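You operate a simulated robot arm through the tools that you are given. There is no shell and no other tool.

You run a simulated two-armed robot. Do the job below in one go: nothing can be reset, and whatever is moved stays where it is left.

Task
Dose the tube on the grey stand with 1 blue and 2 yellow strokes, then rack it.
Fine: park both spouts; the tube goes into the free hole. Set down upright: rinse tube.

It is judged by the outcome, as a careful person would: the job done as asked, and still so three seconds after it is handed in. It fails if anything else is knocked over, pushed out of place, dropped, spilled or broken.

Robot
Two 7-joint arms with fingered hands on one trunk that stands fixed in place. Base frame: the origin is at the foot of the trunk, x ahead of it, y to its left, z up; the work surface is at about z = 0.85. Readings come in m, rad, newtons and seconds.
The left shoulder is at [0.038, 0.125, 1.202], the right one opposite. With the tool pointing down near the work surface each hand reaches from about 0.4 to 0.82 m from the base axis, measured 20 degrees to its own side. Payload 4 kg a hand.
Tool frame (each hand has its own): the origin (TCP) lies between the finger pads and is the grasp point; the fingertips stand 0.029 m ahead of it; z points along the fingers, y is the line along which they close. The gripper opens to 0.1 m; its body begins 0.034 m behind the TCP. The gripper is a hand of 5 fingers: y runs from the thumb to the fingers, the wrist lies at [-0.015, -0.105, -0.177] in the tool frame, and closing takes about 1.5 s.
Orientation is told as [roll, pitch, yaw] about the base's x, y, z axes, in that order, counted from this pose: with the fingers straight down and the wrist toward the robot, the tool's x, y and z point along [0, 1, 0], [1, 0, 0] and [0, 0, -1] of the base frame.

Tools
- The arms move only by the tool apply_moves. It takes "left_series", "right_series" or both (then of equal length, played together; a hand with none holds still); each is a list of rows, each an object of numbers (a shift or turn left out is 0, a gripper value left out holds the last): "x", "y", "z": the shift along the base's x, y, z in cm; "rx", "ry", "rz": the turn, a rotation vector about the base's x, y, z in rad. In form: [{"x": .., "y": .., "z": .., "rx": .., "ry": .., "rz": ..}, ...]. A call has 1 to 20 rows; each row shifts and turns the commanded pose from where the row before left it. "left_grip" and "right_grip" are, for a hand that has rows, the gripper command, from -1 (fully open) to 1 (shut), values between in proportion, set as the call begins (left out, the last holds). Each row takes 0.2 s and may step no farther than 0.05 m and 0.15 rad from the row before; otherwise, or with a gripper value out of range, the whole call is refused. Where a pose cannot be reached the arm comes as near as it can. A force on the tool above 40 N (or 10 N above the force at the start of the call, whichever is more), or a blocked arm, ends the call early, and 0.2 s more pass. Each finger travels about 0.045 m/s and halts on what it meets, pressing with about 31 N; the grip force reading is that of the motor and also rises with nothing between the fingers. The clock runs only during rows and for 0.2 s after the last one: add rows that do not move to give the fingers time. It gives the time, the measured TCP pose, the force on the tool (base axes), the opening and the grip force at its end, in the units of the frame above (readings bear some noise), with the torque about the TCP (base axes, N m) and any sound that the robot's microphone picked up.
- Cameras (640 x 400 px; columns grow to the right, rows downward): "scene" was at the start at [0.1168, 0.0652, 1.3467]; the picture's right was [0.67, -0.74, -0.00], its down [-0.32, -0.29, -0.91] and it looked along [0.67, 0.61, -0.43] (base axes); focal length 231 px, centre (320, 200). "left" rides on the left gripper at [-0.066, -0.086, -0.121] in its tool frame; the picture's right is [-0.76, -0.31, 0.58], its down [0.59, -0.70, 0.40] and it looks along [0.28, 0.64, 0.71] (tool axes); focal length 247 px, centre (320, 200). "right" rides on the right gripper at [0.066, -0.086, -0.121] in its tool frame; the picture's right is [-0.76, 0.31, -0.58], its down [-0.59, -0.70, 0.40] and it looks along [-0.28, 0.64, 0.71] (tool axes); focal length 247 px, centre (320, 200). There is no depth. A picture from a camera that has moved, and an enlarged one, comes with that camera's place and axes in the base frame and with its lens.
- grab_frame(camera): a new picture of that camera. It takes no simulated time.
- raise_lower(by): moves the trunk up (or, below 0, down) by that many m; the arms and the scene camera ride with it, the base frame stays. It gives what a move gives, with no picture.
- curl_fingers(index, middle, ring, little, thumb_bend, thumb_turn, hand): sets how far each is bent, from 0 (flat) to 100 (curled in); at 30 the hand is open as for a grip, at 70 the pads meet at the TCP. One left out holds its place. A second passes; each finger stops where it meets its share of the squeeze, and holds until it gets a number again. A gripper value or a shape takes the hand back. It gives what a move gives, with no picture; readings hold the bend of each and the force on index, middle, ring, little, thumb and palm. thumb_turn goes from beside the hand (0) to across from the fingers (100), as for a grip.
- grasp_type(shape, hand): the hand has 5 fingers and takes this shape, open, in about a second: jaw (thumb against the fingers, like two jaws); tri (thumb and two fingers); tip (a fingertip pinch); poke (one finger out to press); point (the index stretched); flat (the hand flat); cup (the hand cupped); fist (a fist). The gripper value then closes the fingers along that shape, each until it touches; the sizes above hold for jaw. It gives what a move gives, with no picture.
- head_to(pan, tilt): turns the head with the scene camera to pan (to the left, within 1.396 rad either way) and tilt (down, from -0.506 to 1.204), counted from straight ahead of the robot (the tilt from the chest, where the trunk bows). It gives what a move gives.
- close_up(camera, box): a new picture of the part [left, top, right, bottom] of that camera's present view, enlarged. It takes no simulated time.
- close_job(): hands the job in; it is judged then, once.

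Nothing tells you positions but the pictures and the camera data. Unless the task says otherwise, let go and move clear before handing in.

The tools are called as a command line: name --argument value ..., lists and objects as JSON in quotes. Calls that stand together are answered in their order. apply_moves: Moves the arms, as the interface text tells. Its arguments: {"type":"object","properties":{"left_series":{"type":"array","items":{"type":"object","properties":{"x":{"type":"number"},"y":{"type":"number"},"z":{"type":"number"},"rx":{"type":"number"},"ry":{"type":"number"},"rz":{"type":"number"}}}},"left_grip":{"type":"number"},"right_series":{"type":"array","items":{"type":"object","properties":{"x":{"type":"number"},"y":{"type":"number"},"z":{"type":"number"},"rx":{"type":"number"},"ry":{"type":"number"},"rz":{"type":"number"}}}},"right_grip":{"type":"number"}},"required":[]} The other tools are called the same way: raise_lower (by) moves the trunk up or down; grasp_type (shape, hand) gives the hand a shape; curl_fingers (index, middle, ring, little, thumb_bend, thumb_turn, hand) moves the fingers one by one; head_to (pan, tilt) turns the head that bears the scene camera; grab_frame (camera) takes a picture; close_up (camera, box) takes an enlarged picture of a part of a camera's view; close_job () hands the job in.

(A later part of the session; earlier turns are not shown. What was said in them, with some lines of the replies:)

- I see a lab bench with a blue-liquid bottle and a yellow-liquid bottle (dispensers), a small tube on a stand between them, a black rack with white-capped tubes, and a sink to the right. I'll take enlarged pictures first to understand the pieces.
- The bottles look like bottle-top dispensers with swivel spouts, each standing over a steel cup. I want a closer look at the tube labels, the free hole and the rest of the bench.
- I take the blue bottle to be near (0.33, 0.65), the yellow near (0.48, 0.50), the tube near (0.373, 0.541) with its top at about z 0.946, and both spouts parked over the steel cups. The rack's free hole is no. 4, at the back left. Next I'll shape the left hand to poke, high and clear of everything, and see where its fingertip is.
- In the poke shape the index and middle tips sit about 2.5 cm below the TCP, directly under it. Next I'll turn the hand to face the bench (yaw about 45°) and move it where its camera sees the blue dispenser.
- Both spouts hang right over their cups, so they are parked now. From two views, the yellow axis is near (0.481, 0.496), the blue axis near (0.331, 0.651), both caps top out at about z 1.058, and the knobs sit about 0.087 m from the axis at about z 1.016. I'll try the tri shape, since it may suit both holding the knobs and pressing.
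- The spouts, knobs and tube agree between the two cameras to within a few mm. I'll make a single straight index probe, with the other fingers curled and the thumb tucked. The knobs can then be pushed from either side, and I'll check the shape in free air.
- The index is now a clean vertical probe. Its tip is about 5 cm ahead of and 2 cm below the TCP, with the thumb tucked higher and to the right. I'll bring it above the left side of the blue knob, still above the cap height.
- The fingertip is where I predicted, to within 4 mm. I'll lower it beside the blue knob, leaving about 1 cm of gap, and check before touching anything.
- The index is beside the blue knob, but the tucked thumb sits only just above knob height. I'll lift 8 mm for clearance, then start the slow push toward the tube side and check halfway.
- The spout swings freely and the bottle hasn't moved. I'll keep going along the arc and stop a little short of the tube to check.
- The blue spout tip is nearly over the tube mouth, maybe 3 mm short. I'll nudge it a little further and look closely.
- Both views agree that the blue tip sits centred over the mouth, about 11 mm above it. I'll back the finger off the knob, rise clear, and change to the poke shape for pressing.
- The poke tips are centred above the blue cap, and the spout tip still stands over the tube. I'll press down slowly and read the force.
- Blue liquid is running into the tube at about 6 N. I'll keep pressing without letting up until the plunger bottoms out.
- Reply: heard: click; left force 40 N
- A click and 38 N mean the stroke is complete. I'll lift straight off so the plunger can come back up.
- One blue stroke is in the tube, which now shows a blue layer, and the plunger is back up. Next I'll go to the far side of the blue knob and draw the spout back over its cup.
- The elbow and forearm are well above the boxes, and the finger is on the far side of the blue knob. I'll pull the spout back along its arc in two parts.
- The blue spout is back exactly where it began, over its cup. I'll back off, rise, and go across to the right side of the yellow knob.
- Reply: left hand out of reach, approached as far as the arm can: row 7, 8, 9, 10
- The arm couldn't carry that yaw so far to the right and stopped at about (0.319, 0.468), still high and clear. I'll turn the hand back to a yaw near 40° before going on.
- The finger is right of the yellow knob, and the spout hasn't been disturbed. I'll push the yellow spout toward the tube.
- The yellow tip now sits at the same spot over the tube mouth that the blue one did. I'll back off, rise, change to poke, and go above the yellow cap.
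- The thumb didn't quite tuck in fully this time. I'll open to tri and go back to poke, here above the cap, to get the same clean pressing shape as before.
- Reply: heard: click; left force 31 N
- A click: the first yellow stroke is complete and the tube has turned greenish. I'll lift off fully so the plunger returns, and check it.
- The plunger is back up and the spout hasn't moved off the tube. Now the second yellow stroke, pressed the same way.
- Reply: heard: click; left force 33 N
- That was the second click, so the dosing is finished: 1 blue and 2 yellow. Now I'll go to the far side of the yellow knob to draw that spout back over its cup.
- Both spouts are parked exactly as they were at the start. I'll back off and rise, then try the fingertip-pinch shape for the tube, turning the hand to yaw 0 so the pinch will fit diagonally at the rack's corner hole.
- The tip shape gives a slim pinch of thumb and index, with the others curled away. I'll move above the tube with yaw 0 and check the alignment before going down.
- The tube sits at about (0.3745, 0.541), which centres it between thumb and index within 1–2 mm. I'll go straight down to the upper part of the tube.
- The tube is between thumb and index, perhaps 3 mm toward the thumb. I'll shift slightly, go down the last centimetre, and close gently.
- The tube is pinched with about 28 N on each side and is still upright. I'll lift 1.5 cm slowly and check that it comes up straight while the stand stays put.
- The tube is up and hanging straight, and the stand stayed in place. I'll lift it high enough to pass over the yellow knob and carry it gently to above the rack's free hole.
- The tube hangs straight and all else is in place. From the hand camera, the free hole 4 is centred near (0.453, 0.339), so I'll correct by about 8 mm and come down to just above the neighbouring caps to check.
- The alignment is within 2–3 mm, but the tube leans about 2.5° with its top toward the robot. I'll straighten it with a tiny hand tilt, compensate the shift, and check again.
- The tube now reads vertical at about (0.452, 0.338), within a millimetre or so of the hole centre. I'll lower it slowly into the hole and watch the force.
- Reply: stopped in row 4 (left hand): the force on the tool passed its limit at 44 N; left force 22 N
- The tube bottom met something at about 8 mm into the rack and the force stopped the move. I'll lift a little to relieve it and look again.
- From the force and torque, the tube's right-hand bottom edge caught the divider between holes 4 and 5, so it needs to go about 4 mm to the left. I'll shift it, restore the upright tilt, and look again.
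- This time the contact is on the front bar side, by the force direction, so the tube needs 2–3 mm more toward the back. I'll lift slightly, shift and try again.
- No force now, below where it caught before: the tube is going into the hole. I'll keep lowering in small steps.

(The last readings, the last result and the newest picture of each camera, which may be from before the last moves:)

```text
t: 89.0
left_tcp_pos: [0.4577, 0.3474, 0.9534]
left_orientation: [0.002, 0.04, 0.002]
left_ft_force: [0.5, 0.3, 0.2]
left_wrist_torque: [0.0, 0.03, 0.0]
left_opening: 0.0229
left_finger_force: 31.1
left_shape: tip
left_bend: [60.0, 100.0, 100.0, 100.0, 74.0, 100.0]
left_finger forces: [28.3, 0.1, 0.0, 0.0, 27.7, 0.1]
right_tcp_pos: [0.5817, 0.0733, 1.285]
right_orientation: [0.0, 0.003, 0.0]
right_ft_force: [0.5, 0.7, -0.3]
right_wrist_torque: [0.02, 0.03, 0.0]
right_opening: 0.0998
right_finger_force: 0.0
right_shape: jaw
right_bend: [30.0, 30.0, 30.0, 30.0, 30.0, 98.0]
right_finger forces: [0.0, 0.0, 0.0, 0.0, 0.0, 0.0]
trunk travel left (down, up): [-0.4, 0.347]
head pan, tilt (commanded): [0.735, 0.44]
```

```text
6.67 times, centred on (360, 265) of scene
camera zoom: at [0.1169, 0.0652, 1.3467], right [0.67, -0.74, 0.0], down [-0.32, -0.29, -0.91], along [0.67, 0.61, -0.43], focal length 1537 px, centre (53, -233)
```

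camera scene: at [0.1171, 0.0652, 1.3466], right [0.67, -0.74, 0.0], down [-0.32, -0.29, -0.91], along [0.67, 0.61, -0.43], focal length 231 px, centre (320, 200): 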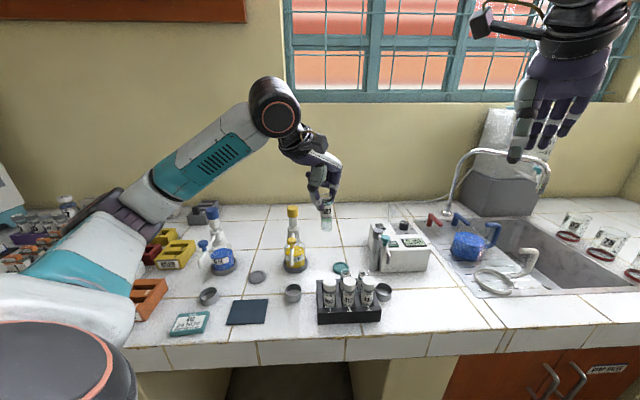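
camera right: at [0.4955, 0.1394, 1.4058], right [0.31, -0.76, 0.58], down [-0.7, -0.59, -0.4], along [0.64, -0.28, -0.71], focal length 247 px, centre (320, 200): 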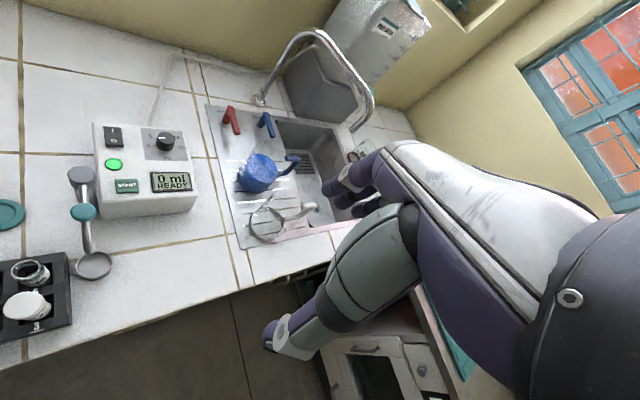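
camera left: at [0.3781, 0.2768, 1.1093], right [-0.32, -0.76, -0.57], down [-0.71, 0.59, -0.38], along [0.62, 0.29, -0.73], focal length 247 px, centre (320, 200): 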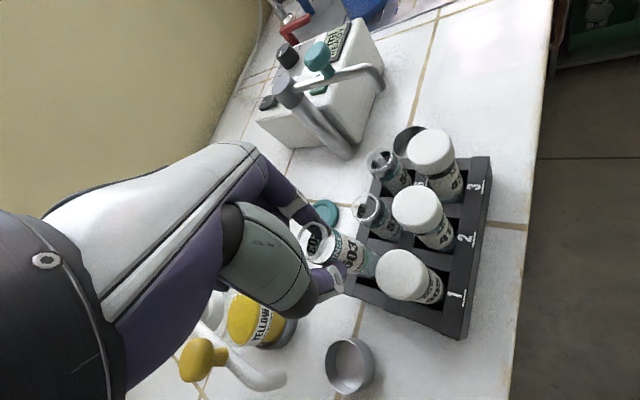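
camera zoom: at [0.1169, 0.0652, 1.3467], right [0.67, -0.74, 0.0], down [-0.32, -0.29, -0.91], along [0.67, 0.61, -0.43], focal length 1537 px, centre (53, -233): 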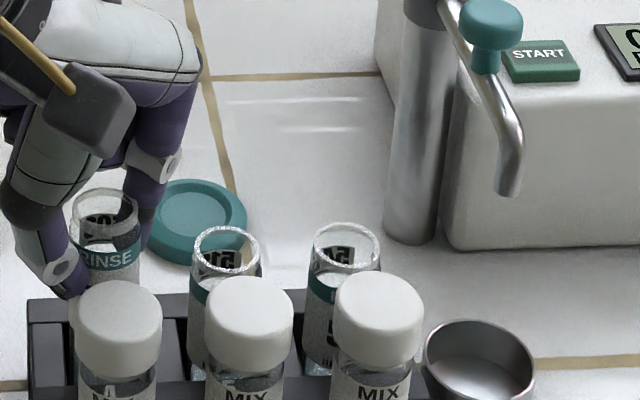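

apply_moves --left_series '[{"z": -0.2}, {"z": -0.2}, {"z": -0.2}, {"z": -0.2}, {}]'

close_up --camera "left" --box '[305, 180, 425, 300]'

close_up --camera "scene" --box '[330, 235, 390, 295]'

```text
t: 90.2
left_tcp_pos: [0.4582, 0.3476, 0.9451]
left_orientation: [0.003, 0.041, 0.002]
left_ft_force: [-0.1, -0.6, -3.7]
left_wrist_torque: [0.01, -0.03, -0.01]
left_opening: 0.0227
left_finger_force: 31.2
left_shape: tip
left_bend: [60.0, 100.0, 100.0, 100.0, 74.0, 100.0]
left_finger forces: [27.6, 0.0, 0.0, 0.0, 27.2, 0.1]
right_tcp_pos: [0.5812, 0.0743, 1.2849]
right_orientation: [-0.001, 0.001, 0.0]
right_ft_force: [-0.4, 1.0, -0.2]
right_wrist_torque: [-0.07, 0.01, -0.03]
right_opening: 0.0999
right_finger_force: 0.0
right_shape: jaw
right_bend: [30.0, 30.0, 30.0, 30.0, 30.0, 98.0]
right_finger forces: [0.1, 0.0, 0.0, 0.0, 0.1, 0.0]
trunk travel left (down, up): [-0.4, 0.347]
head pan, tilt (commanded): [0.735, 0.44]
```

```text
3.33 times, centred on (365, 240) of left
camera zoom: at [0.3789, 0.2818, 1.0679], right [-0.33, -0.76, -0.57], down [-0.72, 0.59, -0.37], along [0.61, 0.29, -0.74], focal length 823 px, centre (170, 67)
```

zoom: 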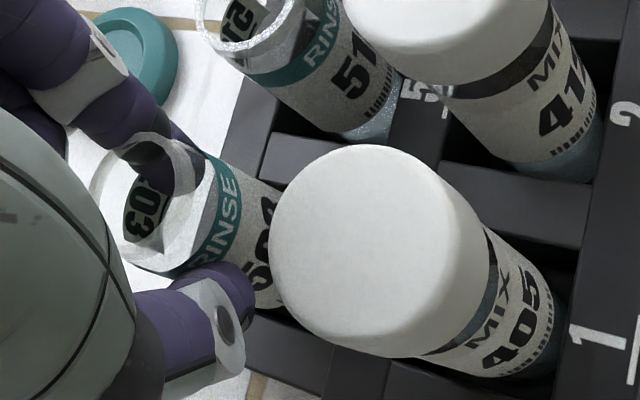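

```text
6.67 times, centred on (360, 265) of scene
camera zoom: at [0.1171, 0.0654, 1.3466], right [0.67, -0.74, 0.0], down [-0.32, -0.29, -0.9], along [0.67, 0.61, -0.43], focal length 1537 px, centre (53, -233)
```

zoom: 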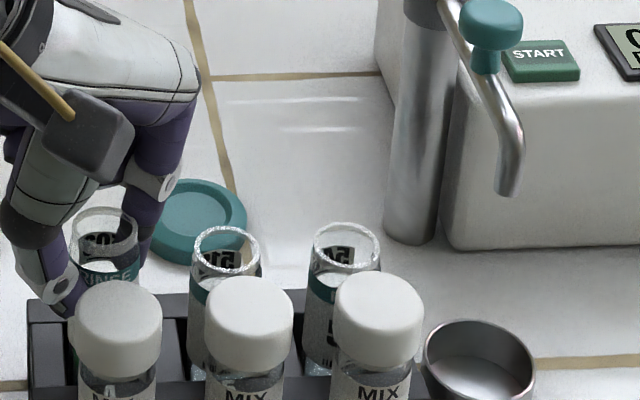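

apply_moves --left_series '[{"z": -0.2}, {"z": -0.2}, {}]'

apply_moves --left_series '[{"z": -0.2}, {"z": -0.2}, {}]'

close_up --camera "left" --box '[305, 180, 425, 300]'

close_up --camera "scene" --box '[330, 235, 390, 295]'

```text
t: 91.0
left_tcp_pos: [0.4574, 0.3489, 0.9412]
left_orientation: [0.003, 0.039, 0.002]
left_ft_force: [-0.9, -1.1, -2.9]
left_wrist_torque: [-0.01, -0.02, -0.02]
left_opening: 0.0227
left_finger_force: 30.6
left_shape: tip
left_bend: [60.0, 100.0, 100.0, 100.0, 74.0, 100.0]
left_finger forces: [27.1, 0.0, 0.0, 0.1, 27.5, 0.0]
right_tcp_pos: [0.5799, 0.0744, 1.2845]
right_orientation: [0.0, 0.002, -0.001]
right_ft_force: [-0.1, -0.5, -0.1]
right_wrist_torque: [0.02, 0.02, -0.01]
right_opening: 0.0997
right_finger_force: 0.0
right_shape: jaw
right_bend: [30.0, 30.0, 30.0, 30.0, 30.0, 98.0]
right_finger forces: [0.0, 0.0, 0.0, 0.1, 0.0, 0.0]
trunk travel left (down, up): [-0.4, 0.347]
head pan, tilt (commanded): [0.735, 0.44]
```

```text
t: 91.8
left_tcp_pos: [0.4579, 0.3474, 0.9366]
left_orientation: [0.003, 0.038, 0.001]
left_ft_force: [-1.1, -0.3, 3.5]
left_wrist_torque: [-0.02, -0.02, 0.02]
left_opening: 0.0228
left_finger_force: 31.1
left_shape: tip
left_bend: [60.0, 100.0, 100.0, 100.0, 74.0, 100.0]
left_finger forces: [27.6, 0.1, 0.1, 0.0, 28.7, 0.0]
right_tcp_pos: [0.5819, 0.0729, 1.2865]
right_orientation: [-0.001, 0.0, -0.002]
right_ft_force: [-0.8, 0.4, -0.1]
right_wrist_torque: [-0.01, 0.02, 0.0]
right_opening: 0.0998
right_finger_force: 0.1
right_shape: jaw
right_bend: [30.0, 30.0, 30.0, 30.0, 30.0, 98.0]
right_finger forces: [0.0, 0.0, 0.1, 0.0, 0.0, 0.1]
trunk travel left (down, up): [-0.4, 0.347]
head pan, tilt (commanded): [0.735, 0.44]
```

```text
3.33 times, centred on (365, 240) of left
camera zoom: at [0.3786, 0.2813, 1.061], right [-0.33, -0.76, -0.57], down [-0.72, 0.59, -0.37], along [0.61, 0.29, -0.74], focal length 823 px, centre (170, 67)
```

zoom: 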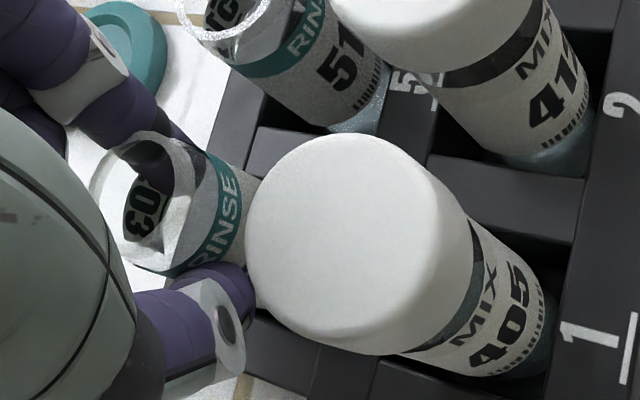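

```text
6.67 times, centred on (360, 265) of scene
camera zoom: at [0.1165, 0.0649, 1.3468], right [0.67, -0.74, 0.0], down [-0.32, -0.28, -0.91], along [0.67, 0.61, -0.42], focal length 1537 px, centre (53, -233)
```

zoom: 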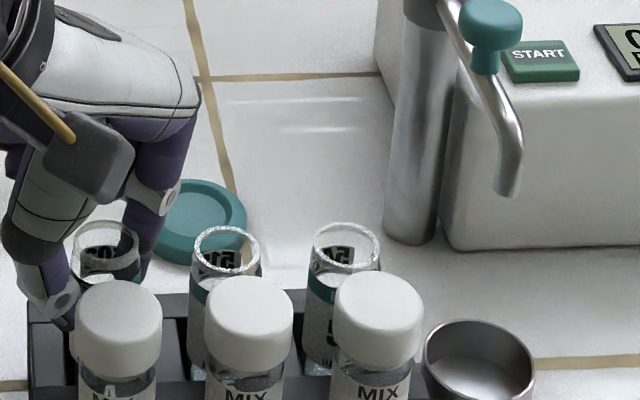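

apply_moves --left_series '[{"z": -0.15}, {"z": -0.15}, {}]'

```text
t: 92.6
left_tcp_pos: [0.4576, 0.3473, 0.9372]
left_orientation: [0.004, 0.036, 0.001]
left_ft_force: [-2.6, -1.1, 22.0]
left_wrist_torque: [-0.03, 0.01, -0.03]
left_opening: 0.0235
left_finger_force: 31.4
left_shape: tip
left_bend: [60.0, 100.0, 100.0, 100.0, 74.0, 100.0]
left_finger forces: [28.8, 0.0, 0.0, 0.0, 31.9, 0.0]
right_tcp_pos: [0.5791, 0.0718, 1.287]
right_orientation: [0.002, -0.001, 0.001]
right_ft_force: [0.1, 0.1, -0.2]
right_wrist_torque: [0.01, -0.04, -0.01]
right_opening: 0.0999
right_finger_force: 0.1
right_shape: jaw
right_bend: [30.0, 30.0, 30.0, 30.0, 30.0, 98.0]
right_finger forces: [0.1, 0.1, 0.0, 0.1, 0.0, 0.0]
trunk travel left (down, up): [-0.4, 0.347]
head pan, tilt (commanded): [0.735, 0.44]
```

The tube has bottomed out: 22 N straight up, with its mouth level with the neighbours. I'll ease the pressure, open the pinch just enough to free it, and look.

apply_moves --left_series '[{"z": 0.15}, {"z": 0.1}, {}]'

apply_moves --left_series '[{}, {}, {}, {}]' --left_grip 0.25

close_up --camera "left" --box '[305, 180, 425, 300]'

close_up --camera "scene" --box '[320, 235, 380, 315]'

```text
t: 93.4
left_tcp_pos: [0.4577, 0.3463, 0.9365]
left_orientation: [0.003, 0.039, 0.001]
left_ft_force: [-1.1, -0.9, 15.6]
left_wrist_torque: [-0.03, -0.09, 0.02]
left_opening: 0.0234
left_finger_force: 31.4
left_shape: tip
left_bend: [60.0, 100.0, 100.0, 100.0, 74.0, 100.0]
left_finger forces: [29.3, 0.1, 0.1, 0.0, 30.1, 0.1]
right_tcp_pos: [0.5797, 0.0724, 1.2858]
right_orientation: [-0.001, 0.001, -0.001]
right_ft_force: [0.2, 0.7, -1.4]
right_wrist_torque: [0.0, 0.01, -0.02]
right_opening: 0.0998
right_finger_force: 0.1
right_shape: jaw
right_bend: [30.0, 30.0, 30.0, 30.0, 30.0, 98.0]
right_finger forces: [0.0, 0.0, 0.0, 0.1, 0.0, 0.0]
trunk travel left (down, up): [-0.4, 0.347]
head pan, tilt (commanded): [0.735, 0.44]
```

```text
t: 94.4
left_tcp_pos: [0.4581, 0.3483, 0.9356]
left_orientation: [0.004, 0.043, 0.005]
left_ft_force: [-0.2, -0.3, 0.4]
left_wrist_torque: [-0.01, -0.03, 0.01]
left_opening: 0.0375
left_finger_force: 0.1
left_shape: tip
left_bend: [50.0, 98.0, 99.0, 99.0, 42.0, 100.0]
left_finger forces: [0.1, 0.0, 0.1, 0.0, 0.0, 0.0]
right_tcp_pos: [0.5821, 0.0743, 1.2856]
right_orientation: [-0.001, 0.002, -0.001]
right_ft_force: [0.1, -0.1, 0.7]
right_wrist_torque: [0.0, -0.02, -0.03]
right_opening: 0.0999
right_finger_force: 0.1
right_shape: jaw
right_bend: [30.0, 30.0, 30.0, 30.0, 30.0, 98.0]
right_finger forces: [0.0, 0.0, 0.0, 0.1, 0.0, 0.0]
trunk travel left (down, up): [-0.4, 0.347]
head pan, tilt (commanded): [0.735, 0.44]
```

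```text
3.33 times, centred on (365, 240) of left
camera zoom: at [0.3789, 0.2814, 1.0593], right [-0.33, -0.76, -0.57], down [-0.72, 0.59, -0.37], along [0.61, 0.29, -0.74], focal length 823 px, centre (170, 67)
```

zoom: 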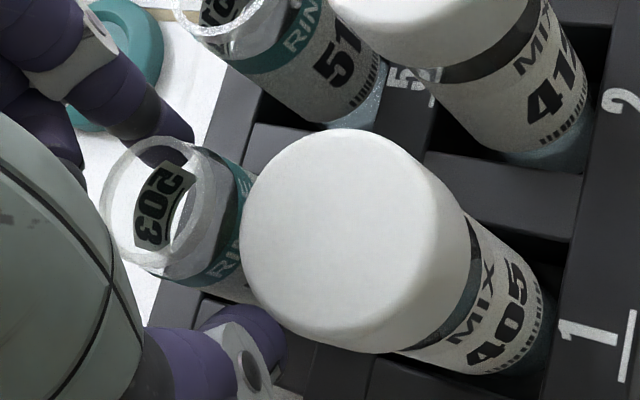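

```text
5.00 times, centred on (350, 275) of scene
camera zoom: at [0.1168, 0.0652, 1.3467], right [0.67, -0.74, 0.0], down [-0.32, -0.29, -0.91], along [0.67, 0.61, -0.43], focal length 1153 px, centre (170, -175)
```

zoom: 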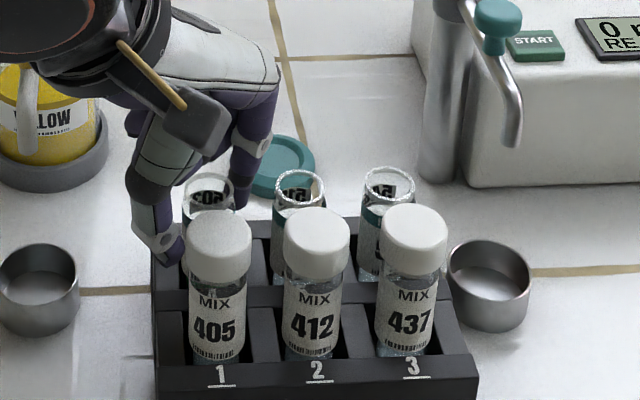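

The tube is free and stands in hole 4 at the same height as its neighbours. I'll open slightly more and lift straight up.

apply_moves --left_series '[{}, {}, {}]' --left_grip 0.0

close_up --camera "left" --box '[285, 160, 425, 300]'

```text
t: 95.2
left_tcp_pos: [0.4593, 0.3478, 0.9367]
left_orientation: [0.002, 0.039, 0.002]
left_ft_force: [-0.2, 0.1, 0.3]
left_wrist_torque: [0.01, -0.02, -0.04]
left_opening: 0.0499
left_finger_force: 0.1
left_shape: tip
left_bend: [45.0, 98.0, 99.0, 99.0, 36.0, 100.0]
left_finger forces: [0.0, 0.1, 0.0, 0.0, 0.0, 0.0]
right_tcp_pos: [0.5814, 0.0744, 1.286]
right_orientation: [0.0, 0.002, -0.001]
right_ft_force: [0.5, 0.4, 0.3]
right_wrist_torque: [0.0, -0.02, -0.01]
right_opening: 0.0998
right_finger_force: 0.0
right_shape: jaw
right_bend: [30.0, 30.0, 30.0, 30.0, 30.0, 98.0]
right_finger forces: [0.1, 0.0, 0.1, 0.0, 0.1, 0.1]
trunk travel left (down, up): [-0.4, 0.347]
head pan, tilt (commanded): [0.735, 0.44]
```

```text
2.86 times, centred on (355, 230) of left
camera zoom: at [0.379, 0.2815, 1.0596], right [-0.33, -0.76, -0.57], down [-0.72, 0.59, -0.37], along [0.61, 0.29, -0.74], focal length 706 px, centre (220, 114)
```

zoom: 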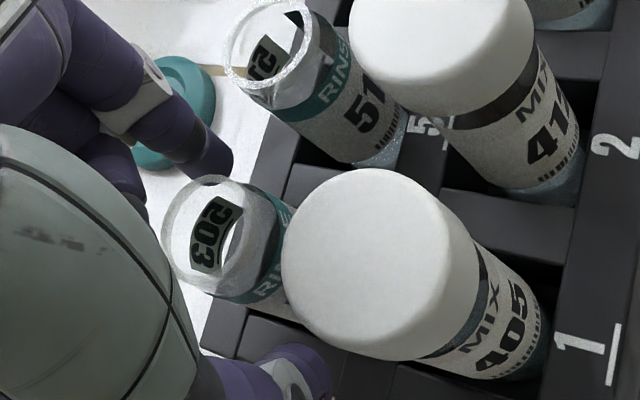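

apply_moves --left_series '[{"z": 0.5}, {"z": 1.0}, {"z": 1.5}, {"z": 2.5}, {"z": 3.5}, {"z": 4.0}, {"z": 4.0}, {"z": 3.0}, {}]'

grab_frame --camera "scene"

close_up --camera "scene" --box '[310, 245, 390, 325]'

close_up --camera "left" --box '[380, 160, 540, 320]'

close_up --camera "scene" --box '[180, 180, 340, 320]'

```text
t: 97.2
left_tcp_pos: [0.4569, 0.3468, 1.1374]
left_orientation: [0.002, 0.043, 0.0]
left_ft_force: [-0.1, -0.6, 0.0]
left_wrist_torque: [0.03, 0.03, 0.01]
left_opening: 0.0496
left_finger_force: 0.1
left_shape: tip
left_bend: [45.0, 98.0, 99.0, 99.0, 36.0, 100.0]
left_finger forces: [0.0, 0.0, 0.0, 0.0, 0.0, 0.0]
right_tcp_pos: [0.5816, 0.0735, 1.285]
right_orientation: [0.002, 0.003, 0.0]
right_ft_force: [0.2, 0.5, 0.4]
right_wrist_torque: [-0.02, 0.04, 0.03]
right_opening: 0.0999
right_finger_force: 0.1
right_shape: jaw
right_bend: [30.0, 30.0, 30.0, 30.0, 30.0, 98.0]
right_finger forces: [0.0, 0.0, 0.0, 0.1, 0.0, 0.1]
trunk travel left (down, up): [-0.4, 0.347]
head pan, tilt (commanded): [0.735, 0.44]
```

```text
taken
camera scene: at [0.1169, 0.0654, 1.3466], right [0.67, -0.74, 0.0], down [-0.32, -0.29, -0.91], along [0.67, 0.61, -0.43], focal length 231 px, centre (320, 200)
```

scene: 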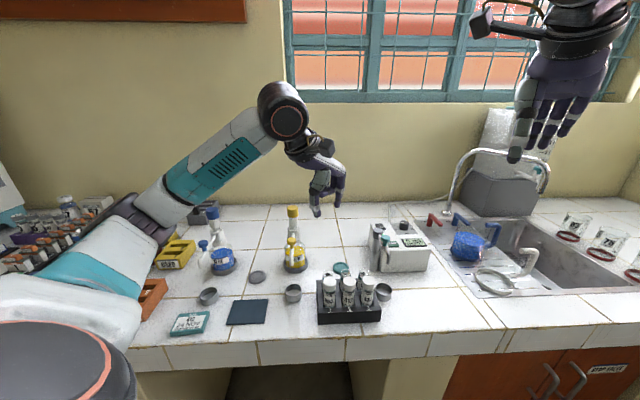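

```text
5.00 times, centred on (350, 285) of scene
camera zoom: at [0.1169, 0.0654, 1.3466], right [0.67, -0.74, 0.0], down [-0.32, -0.29, -0.91], along [0.67, 0.61, -0.43], focal length 1153 px, centre (170, -225)
```

zoom: 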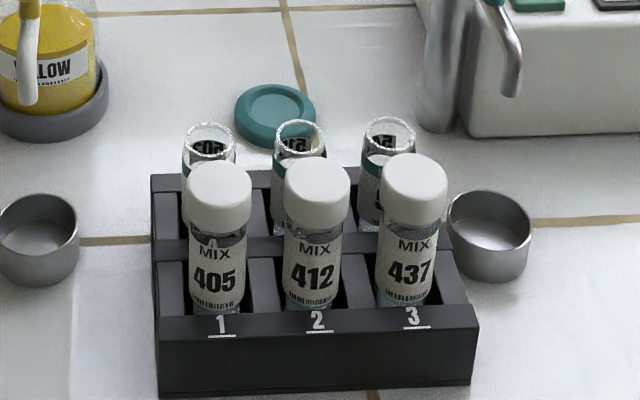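

```text
2.50 times, centred on (460, 240) of left
camera zoom: at [0.3786, 0.2811, 1.2602], right [-0.33, -0.76, -0.57], down [-0.72, 0.59, -0.37], along [0.61, 0.29, -0.74], focal length 617 px, centre (-30, 100)
```

zoom: 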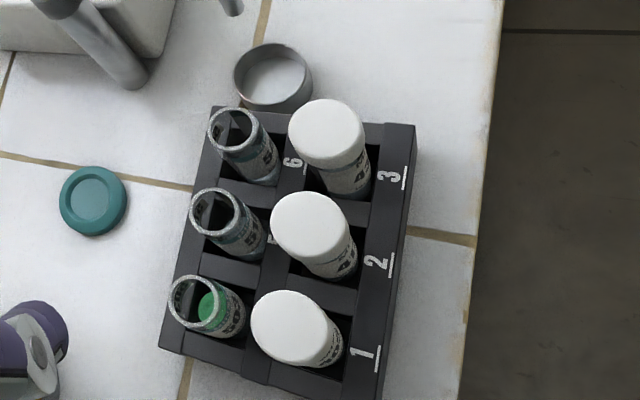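

```text
2.86 times, centred on (260, 250) of scene
camera zoom: at [0.1169, 0.0654, 1.3466], right [0.67, -0.74, 0.0], down [-0.32, -0.29, -0.91], along [0.67, 0.61, -0.43], focal length 659 px, centre (491, 57)
```

zoom: 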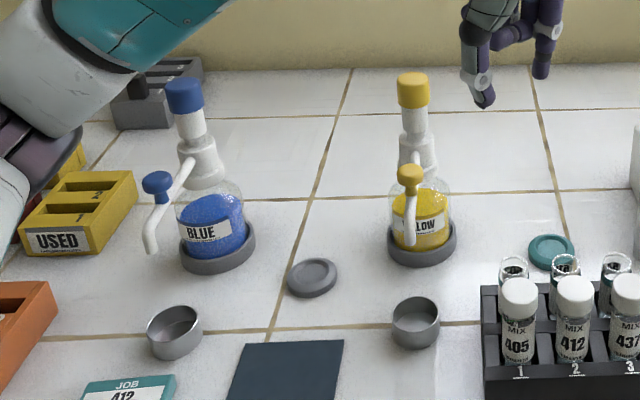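

Tube 503 stands upright in hole 4 with green liquid in it, the rack and everything else is where it was, and both spouts hang over their cups. I'll move the hand up and away to its starting area before handing in.

apply_moves --left_series '[{"z": 3.5, "ry": -0.02}, {"z": 3.5, "ry": -0.02}, {"x": -2.6, "y": 1.6, "z": 1.0}, {"x": -2.6, "y": 1.6, "z": 1.0}, {"x": -2.6, "y": 1.6, "z": 1.0}, {"x": -2.5, "y": 1.6, "z": 1.0}, {}, {}]'

grab_frame --camera "scene"

close_up --camera "scene" --box '[40, 180, 240, 345]'

close_up --camera "left" --box '[300, 120, 560, 400]'

```text
t: 99.0
left_tcp_pos: [0.3558, 0.4128, 1.2455]
left_orientation: [0.001, 0.002, 0.003]
left_ft_force: [0.2, 0.0, 0.1]
left_wrist_torque: [0.01, 0.01, -0.01]
left_opening: 0.0495
left_finger_force: 0.0
left_shape: tip
left_bend: [45.0, 98.0, 99.0, 99.0, 36.0, 100.0]
left_finger forces: [0.1, 0.0, 0.0, 0.1, 0.0, 0.0]
right_tcp_pos: [0.5826, 0.0739, 1.2842]
right_orientation: [0.0, 0.001, 0.0]
right_ft_force: [0.7, -0.3, 0.1]
right_wrist_torque: [-0.04, -0.01, 0.02]
right_opening: 0.1
right_finger_force: 0.1
right_shape: jaw
right_bend: [30.0, 30.0, 30.0, 30.0, 30.0, 98.0]
right_finger forces: [0.0, 0.1, 0.0, 0.1, 0.0, 0.1]
trunk travel left (down, up): [-0.4, 0.347]
head pan, tilt (commanded): [0.735, 0.44]
```

```text
taken
camera scene: at [0.1172, 0.0654, 1.3466], right [0.67, -0.74, 0.0], down [-0.32, -0.29, -0.9], along [0.67, 0.61, -0.43], focal length 231 px, centre (320, 200)
```

scene: 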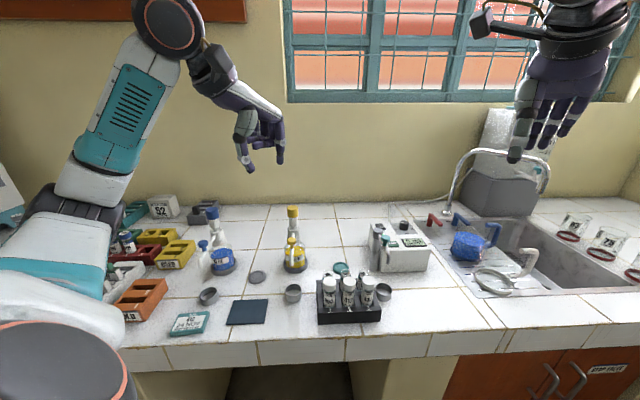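

```text
2.42 times, centred on (140, 262) of scene
camera zoom: at [0.1172, 0.0654, 1.3466], right [0.67, -0.74, 0.0], down [-0.32, -0.29, -0.9], along [0.67, 0.61, -0.43], focal length 559 px, centre (756, 48)
```

zoom: 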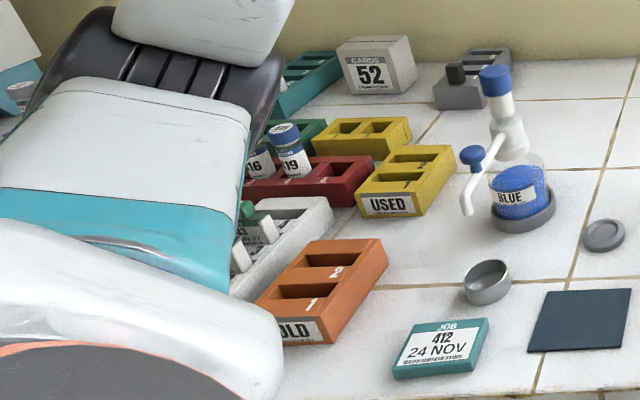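

```text
1.43 times, centred on (430, 260) of left
camera zoom: at [0.2714, 0.3461, 1.3655], right [-0.31, -0.76, -0.58], down [-0.7, 0.59, -0.4], along [0.64, 0.29, -0.71], focal length 353 px, centre (163, 114)
```

zoom: 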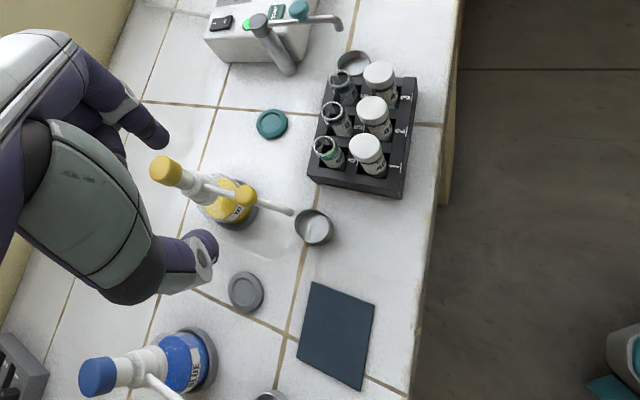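

Everything checks out: tube 503 is upright in hole 4 with one blue and two yellow strokes in it. Both spouts are parked over their cups, nothing else has moved, and the hand is empty and well clear. I'm handing the job in.

close_job

```text
The job is handed in.
```

The job is done and handed in. Tube 503 from the grey stand got 1 blue and 2 yellow strokes and now stands upright in the rack's free hole, no. 4.

- **Dosing:** each of the three strokes went down to its click with the spout centred over the tube. I saw no drips or spills.
- **Spouts:** both are back over their steel cups, within about 1 mm of where they started.
- **Racking:** the tube caught the rim of the hole twice on the way in. The first catch stopped the move at 44 N and made the tube shift slightly in the grip. I lifted, adjusted by a few millimetres each time, and it then went in freely. It sits level with its neighbours, and the rack did not move.
- **Everything else:** I saw nothing knocked, moved or dropped. In the last picture the arm hid some of the small boxes at the far left, but nothing touched them. Both hands are empty, and the left one is back near its starting place.
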